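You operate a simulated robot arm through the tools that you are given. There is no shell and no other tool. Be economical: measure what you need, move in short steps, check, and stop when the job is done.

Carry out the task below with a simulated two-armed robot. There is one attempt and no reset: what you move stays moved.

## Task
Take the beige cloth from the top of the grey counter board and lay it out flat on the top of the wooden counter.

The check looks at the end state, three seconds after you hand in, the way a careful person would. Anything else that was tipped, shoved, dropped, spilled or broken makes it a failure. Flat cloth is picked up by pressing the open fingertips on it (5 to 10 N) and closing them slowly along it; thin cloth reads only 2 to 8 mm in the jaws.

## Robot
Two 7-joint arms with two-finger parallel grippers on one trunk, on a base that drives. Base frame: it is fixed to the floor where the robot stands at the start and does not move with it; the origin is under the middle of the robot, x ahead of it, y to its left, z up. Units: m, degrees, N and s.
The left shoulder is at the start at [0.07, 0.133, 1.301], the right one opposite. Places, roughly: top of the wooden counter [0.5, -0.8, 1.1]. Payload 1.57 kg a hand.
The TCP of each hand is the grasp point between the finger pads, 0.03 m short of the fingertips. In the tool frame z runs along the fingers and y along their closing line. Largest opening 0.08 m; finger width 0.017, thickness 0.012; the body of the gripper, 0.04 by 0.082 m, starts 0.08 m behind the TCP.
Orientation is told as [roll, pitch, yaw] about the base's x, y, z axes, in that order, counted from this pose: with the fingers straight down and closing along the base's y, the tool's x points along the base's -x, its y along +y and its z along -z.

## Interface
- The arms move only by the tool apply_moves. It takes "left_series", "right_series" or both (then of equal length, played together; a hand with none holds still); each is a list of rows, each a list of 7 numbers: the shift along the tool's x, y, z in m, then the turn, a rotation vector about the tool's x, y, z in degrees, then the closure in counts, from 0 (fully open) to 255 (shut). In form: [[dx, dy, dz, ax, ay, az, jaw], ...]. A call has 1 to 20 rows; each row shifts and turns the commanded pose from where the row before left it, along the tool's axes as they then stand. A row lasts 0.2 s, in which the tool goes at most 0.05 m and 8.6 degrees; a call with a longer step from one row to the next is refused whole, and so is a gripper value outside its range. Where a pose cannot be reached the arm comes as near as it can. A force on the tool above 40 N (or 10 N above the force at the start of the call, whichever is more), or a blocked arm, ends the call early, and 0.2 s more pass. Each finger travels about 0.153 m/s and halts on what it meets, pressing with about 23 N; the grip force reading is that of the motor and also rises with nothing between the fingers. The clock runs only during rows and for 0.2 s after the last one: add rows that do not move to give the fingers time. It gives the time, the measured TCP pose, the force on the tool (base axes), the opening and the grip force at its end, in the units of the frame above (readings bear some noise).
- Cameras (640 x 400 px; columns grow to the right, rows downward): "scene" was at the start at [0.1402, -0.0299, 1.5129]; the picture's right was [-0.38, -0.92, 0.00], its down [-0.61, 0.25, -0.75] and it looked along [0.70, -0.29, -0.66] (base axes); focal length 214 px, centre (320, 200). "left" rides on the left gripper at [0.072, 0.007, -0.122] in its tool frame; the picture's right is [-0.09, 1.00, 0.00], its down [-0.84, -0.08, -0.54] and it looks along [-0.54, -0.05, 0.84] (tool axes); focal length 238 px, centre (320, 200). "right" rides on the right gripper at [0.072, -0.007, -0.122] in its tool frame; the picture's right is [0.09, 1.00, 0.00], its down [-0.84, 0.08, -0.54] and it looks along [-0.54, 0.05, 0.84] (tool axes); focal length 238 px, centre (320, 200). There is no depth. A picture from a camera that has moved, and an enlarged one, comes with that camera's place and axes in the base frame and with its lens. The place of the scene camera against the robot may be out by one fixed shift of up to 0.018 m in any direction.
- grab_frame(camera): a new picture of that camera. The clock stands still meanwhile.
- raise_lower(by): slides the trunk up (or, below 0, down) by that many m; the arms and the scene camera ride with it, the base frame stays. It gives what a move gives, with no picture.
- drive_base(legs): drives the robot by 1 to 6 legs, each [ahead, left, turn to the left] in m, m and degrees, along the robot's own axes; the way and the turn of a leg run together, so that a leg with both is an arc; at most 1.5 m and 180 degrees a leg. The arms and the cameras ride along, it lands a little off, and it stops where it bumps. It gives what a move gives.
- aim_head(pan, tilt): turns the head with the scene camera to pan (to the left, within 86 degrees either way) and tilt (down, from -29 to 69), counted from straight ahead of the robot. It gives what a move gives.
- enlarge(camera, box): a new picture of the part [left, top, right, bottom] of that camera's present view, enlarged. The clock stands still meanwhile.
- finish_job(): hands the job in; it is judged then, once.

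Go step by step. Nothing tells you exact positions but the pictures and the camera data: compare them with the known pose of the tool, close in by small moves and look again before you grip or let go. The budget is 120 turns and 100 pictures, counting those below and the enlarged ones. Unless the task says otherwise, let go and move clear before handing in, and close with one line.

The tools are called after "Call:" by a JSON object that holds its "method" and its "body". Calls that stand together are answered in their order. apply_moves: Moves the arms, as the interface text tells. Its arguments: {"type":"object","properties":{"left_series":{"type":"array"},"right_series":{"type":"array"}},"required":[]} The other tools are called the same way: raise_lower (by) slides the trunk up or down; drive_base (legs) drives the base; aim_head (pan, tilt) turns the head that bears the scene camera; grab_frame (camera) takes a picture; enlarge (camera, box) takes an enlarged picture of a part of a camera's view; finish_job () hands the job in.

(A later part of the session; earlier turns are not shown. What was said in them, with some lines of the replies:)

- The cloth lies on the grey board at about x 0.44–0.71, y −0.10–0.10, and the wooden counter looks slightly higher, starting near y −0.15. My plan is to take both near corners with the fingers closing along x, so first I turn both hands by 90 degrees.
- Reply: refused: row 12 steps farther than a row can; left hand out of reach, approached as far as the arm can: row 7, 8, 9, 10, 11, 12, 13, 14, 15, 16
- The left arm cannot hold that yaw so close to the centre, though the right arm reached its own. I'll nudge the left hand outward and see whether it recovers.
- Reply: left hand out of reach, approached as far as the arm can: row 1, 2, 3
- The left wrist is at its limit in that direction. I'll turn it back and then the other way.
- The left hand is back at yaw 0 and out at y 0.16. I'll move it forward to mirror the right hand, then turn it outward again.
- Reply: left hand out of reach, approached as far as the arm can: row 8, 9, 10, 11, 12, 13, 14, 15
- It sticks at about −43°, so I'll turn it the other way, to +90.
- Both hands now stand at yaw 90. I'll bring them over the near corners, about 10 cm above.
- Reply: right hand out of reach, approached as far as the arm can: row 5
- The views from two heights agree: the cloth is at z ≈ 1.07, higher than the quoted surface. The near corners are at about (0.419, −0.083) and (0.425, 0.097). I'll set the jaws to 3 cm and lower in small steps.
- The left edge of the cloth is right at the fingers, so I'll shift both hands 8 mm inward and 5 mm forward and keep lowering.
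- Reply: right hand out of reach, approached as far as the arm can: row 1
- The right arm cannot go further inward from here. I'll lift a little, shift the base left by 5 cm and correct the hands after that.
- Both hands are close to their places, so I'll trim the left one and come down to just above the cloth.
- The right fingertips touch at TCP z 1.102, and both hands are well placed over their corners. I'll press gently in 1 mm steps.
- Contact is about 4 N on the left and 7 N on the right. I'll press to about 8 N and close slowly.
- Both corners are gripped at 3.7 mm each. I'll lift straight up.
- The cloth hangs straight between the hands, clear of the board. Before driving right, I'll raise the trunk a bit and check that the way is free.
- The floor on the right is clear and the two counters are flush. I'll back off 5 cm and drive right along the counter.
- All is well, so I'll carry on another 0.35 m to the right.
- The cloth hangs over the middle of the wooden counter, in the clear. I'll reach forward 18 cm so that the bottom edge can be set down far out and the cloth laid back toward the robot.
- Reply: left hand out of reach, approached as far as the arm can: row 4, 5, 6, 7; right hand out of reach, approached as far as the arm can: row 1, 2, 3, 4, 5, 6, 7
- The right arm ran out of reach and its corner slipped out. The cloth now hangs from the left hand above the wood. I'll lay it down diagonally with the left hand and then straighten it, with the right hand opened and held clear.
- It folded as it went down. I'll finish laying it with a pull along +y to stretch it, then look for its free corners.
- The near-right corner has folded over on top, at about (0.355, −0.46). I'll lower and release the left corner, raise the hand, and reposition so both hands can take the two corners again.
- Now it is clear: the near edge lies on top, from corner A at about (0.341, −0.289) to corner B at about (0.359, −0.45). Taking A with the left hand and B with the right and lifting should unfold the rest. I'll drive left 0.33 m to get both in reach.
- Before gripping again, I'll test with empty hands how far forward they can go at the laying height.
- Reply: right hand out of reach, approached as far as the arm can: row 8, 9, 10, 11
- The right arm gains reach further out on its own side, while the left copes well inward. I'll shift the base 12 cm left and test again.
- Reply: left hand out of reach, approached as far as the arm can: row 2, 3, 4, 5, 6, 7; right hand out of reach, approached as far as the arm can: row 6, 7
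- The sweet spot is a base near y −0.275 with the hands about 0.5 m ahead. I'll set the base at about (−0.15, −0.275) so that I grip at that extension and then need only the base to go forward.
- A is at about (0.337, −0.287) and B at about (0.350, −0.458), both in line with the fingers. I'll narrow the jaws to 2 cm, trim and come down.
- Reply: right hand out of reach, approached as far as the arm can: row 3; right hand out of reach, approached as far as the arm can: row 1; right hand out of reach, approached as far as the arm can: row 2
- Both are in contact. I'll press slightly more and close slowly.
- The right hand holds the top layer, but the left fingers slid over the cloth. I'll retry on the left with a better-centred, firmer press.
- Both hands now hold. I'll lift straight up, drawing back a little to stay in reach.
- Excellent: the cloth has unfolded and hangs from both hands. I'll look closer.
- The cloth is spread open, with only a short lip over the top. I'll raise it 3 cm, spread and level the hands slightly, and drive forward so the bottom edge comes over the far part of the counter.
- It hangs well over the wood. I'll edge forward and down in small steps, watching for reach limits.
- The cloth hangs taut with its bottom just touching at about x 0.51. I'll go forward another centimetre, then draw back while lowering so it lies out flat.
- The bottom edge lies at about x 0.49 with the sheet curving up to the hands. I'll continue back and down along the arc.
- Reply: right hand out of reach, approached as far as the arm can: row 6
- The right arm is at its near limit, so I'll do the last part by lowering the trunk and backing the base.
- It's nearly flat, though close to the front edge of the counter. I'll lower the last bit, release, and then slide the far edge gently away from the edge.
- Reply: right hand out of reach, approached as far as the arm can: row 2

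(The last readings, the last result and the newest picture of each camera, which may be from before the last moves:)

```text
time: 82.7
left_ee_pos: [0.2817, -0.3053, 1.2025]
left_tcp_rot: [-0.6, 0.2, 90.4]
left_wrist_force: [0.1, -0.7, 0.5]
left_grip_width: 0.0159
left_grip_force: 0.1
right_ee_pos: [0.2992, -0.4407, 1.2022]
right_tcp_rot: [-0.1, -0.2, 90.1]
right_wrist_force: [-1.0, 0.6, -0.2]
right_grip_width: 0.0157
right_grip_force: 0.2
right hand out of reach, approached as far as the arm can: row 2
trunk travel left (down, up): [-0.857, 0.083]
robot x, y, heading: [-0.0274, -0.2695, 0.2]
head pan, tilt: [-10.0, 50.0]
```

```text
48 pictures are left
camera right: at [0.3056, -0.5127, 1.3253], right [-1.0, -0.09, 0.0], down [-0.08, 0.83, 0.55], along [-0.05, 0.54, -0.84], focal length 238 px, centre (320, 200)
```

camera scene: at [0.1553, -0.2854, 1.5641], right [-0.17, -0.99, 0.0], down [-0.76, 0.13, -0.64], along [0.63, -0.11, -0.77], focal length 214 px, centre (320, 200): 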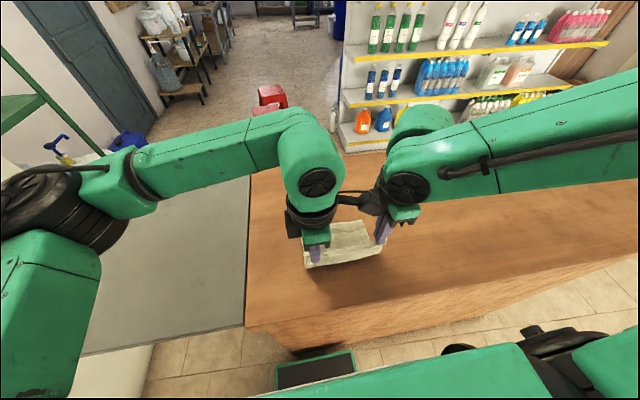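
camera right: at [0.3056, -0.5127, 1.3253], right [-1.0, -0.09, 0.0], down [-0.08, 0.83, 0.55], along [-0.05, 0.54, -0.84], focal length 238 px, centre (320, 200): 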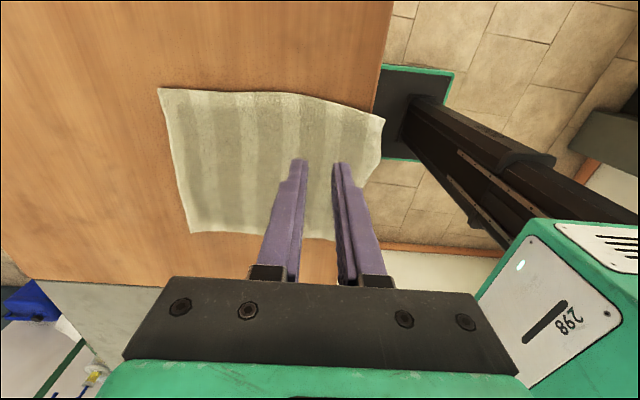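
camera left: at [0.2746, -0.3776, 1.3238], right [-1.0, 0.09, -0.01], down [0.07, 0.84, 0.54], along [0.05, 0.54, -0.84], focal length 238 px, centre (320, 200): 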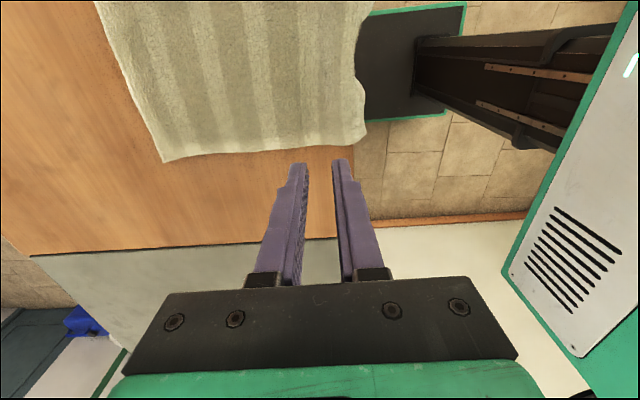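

The cloth lies flat, but its near edge sticks out slightly past the counter's front. I'll move both hands near the far edge, press lightly and slide it about 7 cm forward.

Call:
{"method": "drive_base", "body": {"legs": [[0.04, 0, 0]]}}

Call:
{"method": "apply_moves", "body": {"left_series": [[0, -0.025, 0, 0, 0, 0, 205], [0, -0.025, 0.01, 0, 0, 0, 205], [0, -0.025, 0.02, 0, 0, 0, 205], [0, -0.025, 0.025, 0, 0, 0, 205], [0, -0.003, 0.02, 0, 0, 0, 205], [0, 0, 0, 0, 0, 0, 205]], "right_series": [[0, -0.022, 0, 0, 0, 0, 205], [0, -0.022, 0.01, 0, 0, 0, 205], [0, -0.022, 0.02, 0, 0, 0, 205], [0, -0.02, 0.025, 0, 0, 0, 205], [0, 0, 0.02, 0, 0, 0, 205], [0, 0, 0, 0, 0, 0, 205]]}}

Call:
{"method": "grab_frame", "body": {"camera": "left"}}

Call:
{"method": "grab_frame", "body": {"camera": "right"}}

```text
time: 83.5
left_ee_pos: [0.3139, -0.3069, 1.2043]
left_tcp_rot: [-1.0, 0.1, 90.4]
left_wrist_force: [-0.7, -0.4, -0.1]
left_grip_width: 0.0155
left_grip_force: 0.0
right_ee_pos: [0.3313, -0.4404, 1.2047]
right_tcp_rot: [-0.5, -0.2, 90.2]
right_wrist_force: [-0.9, 0.2, 0.7]
right_grip_width: 0.0156
right_grip_force: 0.1
trunk travel left (down, up): [-0.857, 0.083]
robot x, y, heading: [0.0138, -0.2692, 0.1]
head pan, tilt: [-10.0, 50.0]
```

```text
time: 84.9
left_ee_pos: [0.4245, -0.3042, 1.1301]
left_tcp_rot: [-0.7, 0.1, 90.5]
left_wrist_force: [0.2, 0.4, 0.3]
left_grip_width: 0.0158
left_grip_force: 0.2
right_ee_pos: [0.4256, -0.4394, 1.1261]
right_tcp_rot: [-0.2, -0.3, 90.2]
right_wrist_force: [-0.3, -0.7, -0.4]
right_grip_width: 0.0157
right_grip_force: 0.0
trunk travel left (down, up): [-0.857, 0.083]
robot x, y, heading: [0.0108, -0.2717, 0.1]
head pan, tilt: [-10.0, 50.0]
```

```text
47 pictures are left
camera left: at [0.4173, -0.3753, 1.2501], right [-1.0, 0.09, -0.01], down [0.07, 0.84, 0.54], along [0.06, 0.54, -0.84], focal length 238 px, centre (320, 200)
```

left: 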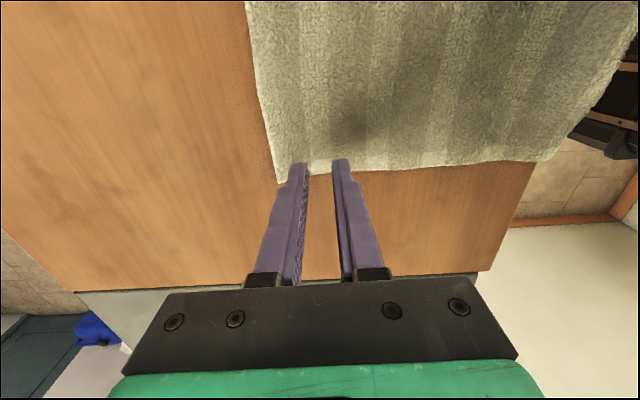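

```text
46 pictures are left
camera right: at [0.4312, -0.5117, 1.2492], right [-1.0, -0.09, 0.0], down [-0.08, 0.83, 0.54], along [-0.05, 0.54, -0.84], focal length 238 px, centre (320, 200)
```

right: 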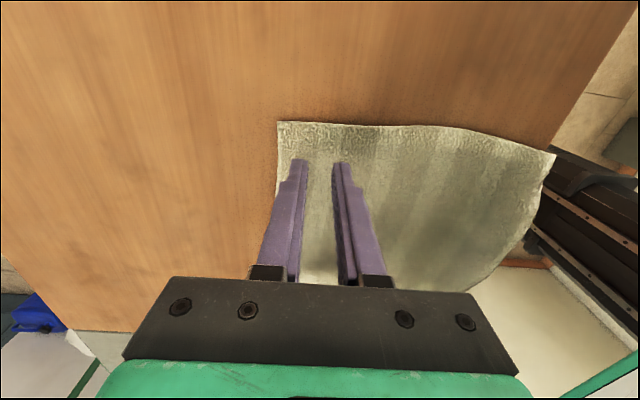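

Call:
{"method": "apply_moves", "body": {"left_series": [[0.012, 0, 0.01, 0, 0, 0, 205], [0, 0, 0.008, 0, 0, 0, 205], [0, 0, 0.003, 0, 0, 0, 205], [0, 0, 0, 0, 0, 0, 205]], "right_series": [[0, 0, 0.007, 0, 0, 0, 205], [0, 0, 0.007, 0, 0, 0, 205], [0, 0, 0.003, 0, 0, 0, 205], [0, 0, 0, 0, 0, 0, 205]]}}

```text
time: 85.5
left_ee_pos: [0.4279, -0.3141, 1.1162]
left_tcp_rot: [-0.5, -0.1, 90.5]
left_wrist_force: [-2.1, 6.2, 0.7]
left_grip_width: 0.016
left_grip_force: 0.0
right_ee_pos: [0.4261, -0.4439, 1.1152]
right_tcp_rot: [0.0, 0.0, 89.6]
right_wrist_force: [1.2, -6.1, 0.1]
right_grip_width: 0.0154
right_grip_force: 0.1
trunk travel left (down, up): [-0.857, 0.083]
robot x, y, heading: [0.0115, -0.2701, 0.3]
head pan, tilt: [-10.0, 50.0]
stopped in row 2 (left hand): the force on the tool passed its limit (the readings are from after the stop); the commanded pose is now the measured one
```

The two wrists touched each other at 13 cm spacing. I'll spread the hands apart again and go down.

Call:
{"method": "apply_moves", "body": {"left_series": [[-0.005, 0, 0, 0, 0, 0, 205], [-0.001, 0, 0.003, 0, 0, 0, 205], [0, 0, 0.003, 0, 0, 0, 205], [0, 0, 0, 0, 0, 0, 205]], "right_series": [[0.005, 0, 0, 0, 0, 0, 205], [0.001, 0, 0.003, 0, 0, 0, 205], [0, 0, 0.002, 0, 0, 0, 205], [0, 0, 0, 0, 0, 0, 205]]}}

```text
time: 86.5
left_ee_pos: [0.4265, -0.3082, 1.1096]
left_tcp_rot: [-0.5, -0.1, 90.5]
left_wrist_force: [0.6, 0.0, 0.5]
left_grip_width: 0.0156
left_grip_force: 0.2
right_ee_pos: [0.4264, -0.4489, 1.1098]
right_tcp_rot: [0.0, -0.1, 89.6]
right_wrist_force: [-0.2, 0.3, -0.3]
right_grip_width: 0.0156
right_grip_force: 0.0
trunk travel left (down, up): [-0.857, 0.083]
robot x, y, heading: [0.0079, -0.2735, 0.1]
head pan, tilt: [-10.0, 50.0]
```

Call:
{"method": "apply_moves", "body": {"left_series": [[0, 0, 0.002, 0, 0, 0, 205], [0, 0, 0.001, 0, 0, 0, 205], [0, 0, 0.001, 0, 0, 0, 205], [0, 0, 0, 0, 0, 0, 205]], "right_series": [[0, 0, 0.002, 0, 0, 0, 205], [0, 0, 0.001, 0, 0, 0, 205], [0, 0, 0.001, 0, 0, 0, 205], [0, 0, 0, 0, 0, 0, 205]]}}

```text
time: 87.5
left_ee_pos: [0.427, -0.3081, 1.1058]
left_tcp_rot: [-0.5, -0.1, 90.6]
left_wrist_force: [0.2, -0.6, 0.4]
left_grip_width: 0.0158
left_grip_force: 0.1
right_ee_pos: [0.4273, -0.4478, 1.1063]
right_tcp_rot: [0.1, -0.1, 89.7]
right_wrist_force: [0.0, 0.0, 0.0]
right_grip_width: 0.0157
right_grip_force: 0.0
trunk travel left (down, up): [-0.857, 0.083]
robot x, y, heading: [0.0098, -0.2722, 0.2]
head pan, tilt: [-10.0, 50.0]
```

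Call:
{"method": "apply_moves", "body": {"left_series": [[0, 0, 0.001, 0, 0, 0, 205], [0, 0, 0.001, 0, 0, 0, 205], [0, 0, 0.001, 0, 0, 0, 205], [0, 0, 0, 0, 0, 0, 205]], "right_series": [[0, 0, 0.001, 0, 0, 0, 205], [0, 0, 0.001, 0, 0, 0, 205], [0, 0, 0.001, 0, 0, 0, 205], [0, 0, 0, 0, 0, 0, 205]]}}

```text
time: 88.5
left_ee_pos: [0.4268, -0.3087, 1.1037]
left_tcp_rot: [-0.4, 0.0, 90.5]
left_wrist_force: [0.8, 0.0, 5.3]
left_grip_width: 0.0158
left_grip_force: 0.2
right_ee_pos: [0.4268, -0.4492, 1.105]
right_tcp_rot: [-0.1, 0.0, 89.6]
right_wrist_force: [1.4, -0.4, 3.6]
right_grip_width: 0.0158
right_grip_force: 0.1
trunk travel left (down, up): [-0.857, 0.083]
robot x, y, heading: [0.0113, -0.2697, 0.1]
head pan, tilt: [-10.0, 50.0]
```

Contact is good. I'll press slightly more and slide forward 4 cm.

Call:
{"method": "apply_moves", "body": {"left_series": [[0, 0, 0.0005, 0, 0, 0, 205], [0, -0.005, 0, 0, 0, 0, 205], [0, -0.005, 0, 0, 0, 0, 205], [0, -0.005, 0, 0, 0, 0, 205], [0, -0.005, 0, 0, 0, 0, 205], [0, -0.005, 0, 0, 0, 0, 205], [0, -0.005, 0, 0, 0, 0, 205], [0, -0.005, 0, 0, 0, 0, 205], [0, -0.005, 0, 0, 0, 0, 205], [0, 0, 0, 0, 0, 0, 205]], "right_series": [[0, 0, 0.001, 0, 0, 0, 205], [0, -0.005, 0, 0, 0, 0, 205], [0, -0.005, 0, 0, 0, 0, 205], [0, -0.005, 0, 0, 0, 0, 205], [0, -0.005, 0, 0, 0, 0, 205], [0, -0.005, 0, 0, 0, 0, 205], [0, -0.005, 0, 0, 0, 0, 205], [0, -0.005, 0, 0, 0, 0, 205], [0, -0.005, 0, 0, 0, 0, 205], [0, 0, 0, 0, 0, 0, 205]]}}

Call:
{"method": "grab_frame", "body": {"camera": "left"}}

Call:
{"method": "grab_frame", "body": {"camera": "right"}}

```text
time: 90.7
left_ee_pos: [0.4646, -0.3089, 1.1038]
left_tcp_rot: [-0.6, 0.0, 90.5]
left_wrist_force: [-1.3, -0.8, 4.0]
left_grip_width: 0.0156
left_grip_force: 0.0
right_ee_pos: [0.4655, -0.448, 1.103]
right_tcp_rot: [0.0, -0.1, 89.6]
right_wrist_force: [-1.6, -0.1, 6.2]
right_grip_width: 0.0154
right_grip_force: 0.0
trunk travel left (down, up): [-0.857, 0.083]
robot x, y, heading: [0.0109, -0.2748, 0.3]
head pan, tilt: [-10.0, 50.0]
```

```text
45 pictures are left
camera left: at [0.4577, -0.3795, 1.2245], right [-1.0, 0.08, -0.01], down [0.06, 0.84, 0.54], along [0.05, 0.54, -0.84], focal length 238 px, centre (320, 200)
```

left: 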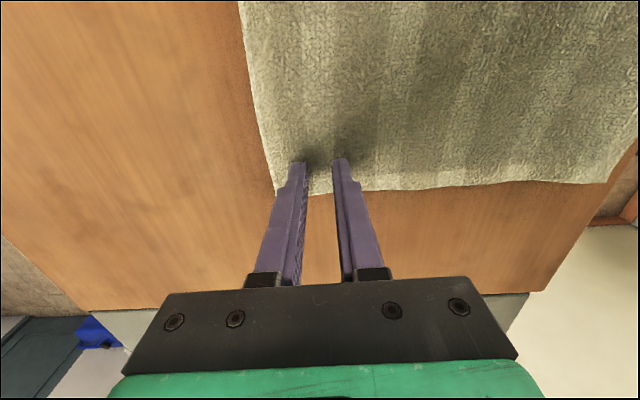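

```text
44 pictures are left
camera right: at [0.4703, -0.5206, 1.2268], right [-1.0, -0.09, 0.0], down [-0.07, 0.84, 0.54], along [-0.04, 0.54, -0.84], focal length 238 px, centre (320, 200)
```

right: 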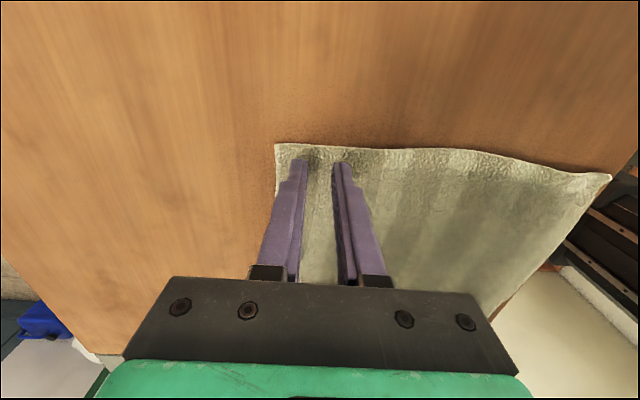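

The cloth follows the fingers smoothly. I'll slide another 4 cm.

Call:
{"method": "apply_moves", "body": {"left_series": [[0, -0.005, 0, 0, 0, 0, 205], [0, -0.005, 0, 0, 0, 0, 205], [0, -0.005, 0, 0, 0, 0, 205], [0, -0.005, 0, 0, 0, 0, 205], [0, -0.005, 0, 0, 0, 0, 205], [0, -0.005, 0, 0, 0, 0, 205], [0, -0.005, 0, 0, 0, 0, 205], [0, -0.005, 0, 0, 0, 0, 205], [0, 0, 0, 0, 0, 0, 205]], "right_series": [[0, -0.005, 0, 0, 0, 0, 205], [0, -0.005, 0, 0, 0, 0, 205], [0, -0.005, 0, 0, 0, 0, 205], [0, -0.005, 0, 0, 0, 0, 205], [0, -0.005, 0, 0, 0, 0, 205], [0, -0.005, 0, 0, 0, 0, 205], [0, -0.005, 0, 0, 0, 0, 205], [0, -0.005, 0, 0, 0, 0, 205], [0, 0, 0, 0, 0, 0, 205]]}}

Call:
{"method": "grab_frame", "body": {"camera": "scene"}}

Call:
{"method": "grab_frame", "body": {"camera": "right"}}

```text
time: 92.7
left_ee_pos: [0.5047, -0.3084, 1.1033]
left_tcp_rot: [-0.6, 0.0, 90.5]
left_wrist_force: [-0.3, 0.6, 2.0]
left_grip_width: 0.0157
left_grip_force: 0.1
right_ee_pos: [0.506, -0.4485, 1.1033]
right_tcp_rot: [-0.2, -0.1, 89.6]
right_wrist_force: [-1.8, 0.1, 5.2]
right_grip_width: 0.0157
right_grip_force: 0.1
trunk travel left (down, up): [-0.857, 0.083]
robot x, y, heading: [0.009, -0.273, 0.1]
head pan, tilt: [-10.0, 50.0]
```

```text
43 pictures are left
camera scene: at [0.1468, -0.2825, 1.4824], right [-0.17, -0.99, 0.0], down [-0.75, 0.13, -0.64], along [0.63, -0.11, -0.77], focal length 214 px, centre (320, 200)
```

scene: 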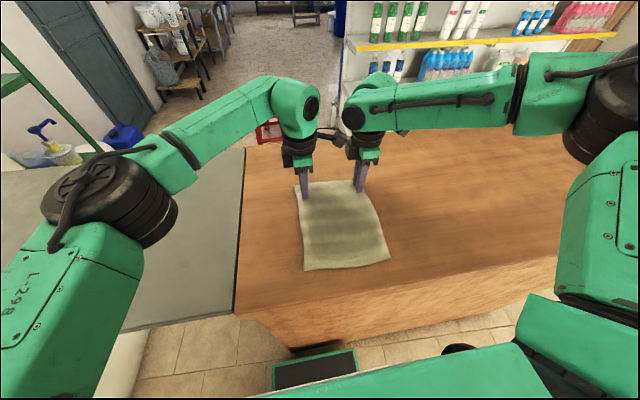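

```text
42 pictures are left
camera right: at [0.5108, -0.5207, 1.2269], right [-1.0, -0.09, 0.0], down [-0.07, 0.84, 0.54], along [-0.04, 0.54, -0.84], focal length 238 px, centre (320, 200)
```

right: 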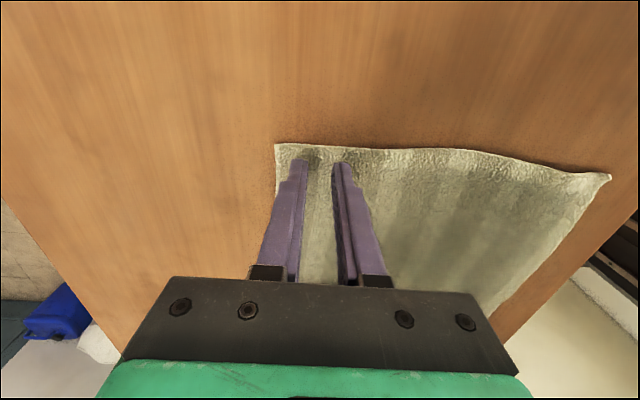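

The cloth is flat and clear of the counter's edge. I'll lift both hands straight up and check.

Call:
{"method": "apply_moves", "body": {"left_series": [[0, 0, -0.005, 0, 0, 0, 205], [0, 0, -0.015, 0, 0, 0, 205], [0, 0, -0.03, 0, 0, 0, 205], [0, 0, -0.03, 0, 0, 0, 205], [0, 0.01, -0.03, 0, 0, 0, 205], [0, 0.01, -0.03, 0, 0, 0, 205], [0, 0, 0, 0, 0, 0, 205]], "right_series": [[0, 0, -0.005, 0, 0, 0, 205], [0, 0, -0.015, 0, 0, 0, 205], [0, 0, -0.03, 0, 0, 0, 205], [0, 0, -0.03, 0, 0, 0, 205], [0, 0.01, -0.03, 0, 0, 0, 205], [0, 0.01, -0.03, 0, 0, 0, 205], [0, 0, 0, 0, 0, 0, 205]]}}

Call:
{"method": "enlarge", "body": {"camera": "scene", "box": [230, 150, 438, 280]}}

Call:
{"method": "grab_frame", "body": {"camera": "right"}}

Call:
{"method": "grab_frame", "body": {"camera": "left"}}

```text
time: 94.3
left_ee_pos: [0.4849, -0.3081, 1.2445]
left_tcp_rot: [-0.5, -0.1, 90.5]
left_wrist_force: [0.1, -0.3, 0.7]
left_grip_width: 0.0155
left_grip_force: 0.1
right_ee_pos: [0.4874, -0.4478, 1.2435]
right_tcp_rot: [0.1, -0.1, 89.5]
right_wrist_force: [0.0, -0.1, -0.1]
right_grip_width: 0.0157
right_grip_force: 0.0
trunk travel left (down, up): [-0.857, 0.083]
robot x, y, heading: [0.0134, -0.2688, 0.1]
head pan, tilt: [-10.0, 50.0]
```

```text
3.08 times, centred on (334, 215) of scene
camera zoom: at [0.15, -0.283, 1.4821], right [-0.17, -0.99, 0.0], down [-0.76, 0.13, -0.64], along [0.63, -0.11, -0.77], focal length 660 px, centre (277, 154)
```

zoom: 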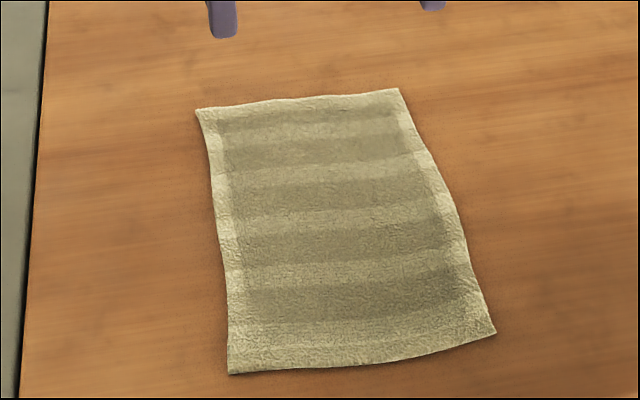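

```text
40 pictures are left
camera right: at [0.4939, -0.5199, 1.3675], right [-1.0, -0.09, 0.0], down [-0.07, 0.84, 0.54], along [-0.05, 0.54, -0.84], focal length 238 px, centre (320, 200)
```

right: 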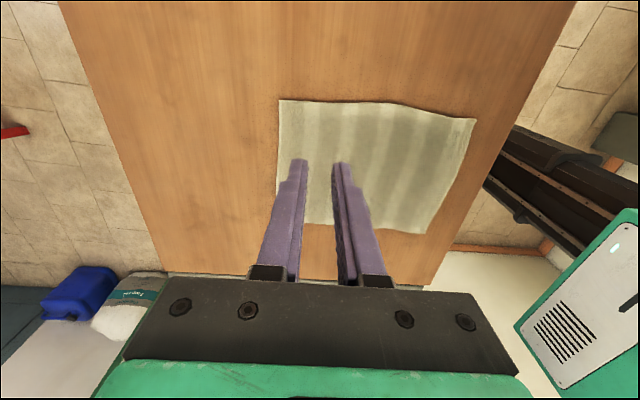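

```text
39 pictures are left
camera left: at [0.4781, -0.3797, 1.3643], right [-1.0, 0.08, -0.01], down [0.07, 0.84, 0.54], along [0.05, 0.54, -0.84], focal length 238 px, centre (320, 200)
```

left: 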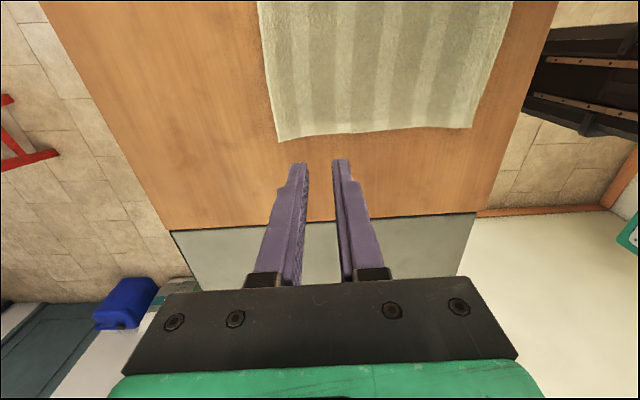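

The cloth lies flat, unfolded and fully on the wooden counter. The hands are clear of it and nothing else has been disturbed, so I'm handing in.

Call:
{"method": "finish_job", "body": {}}

```text
The job is handed in.
```

The beige cloth is laid out flat on top of the wooden counter, fully on it near the front edge, and both hands are clear. One corner slipped out of the right hand on the way, so I set the cloth down on the wood, picked it up again by both corners and re-laid it. In the last pictures nothing else looked moved.
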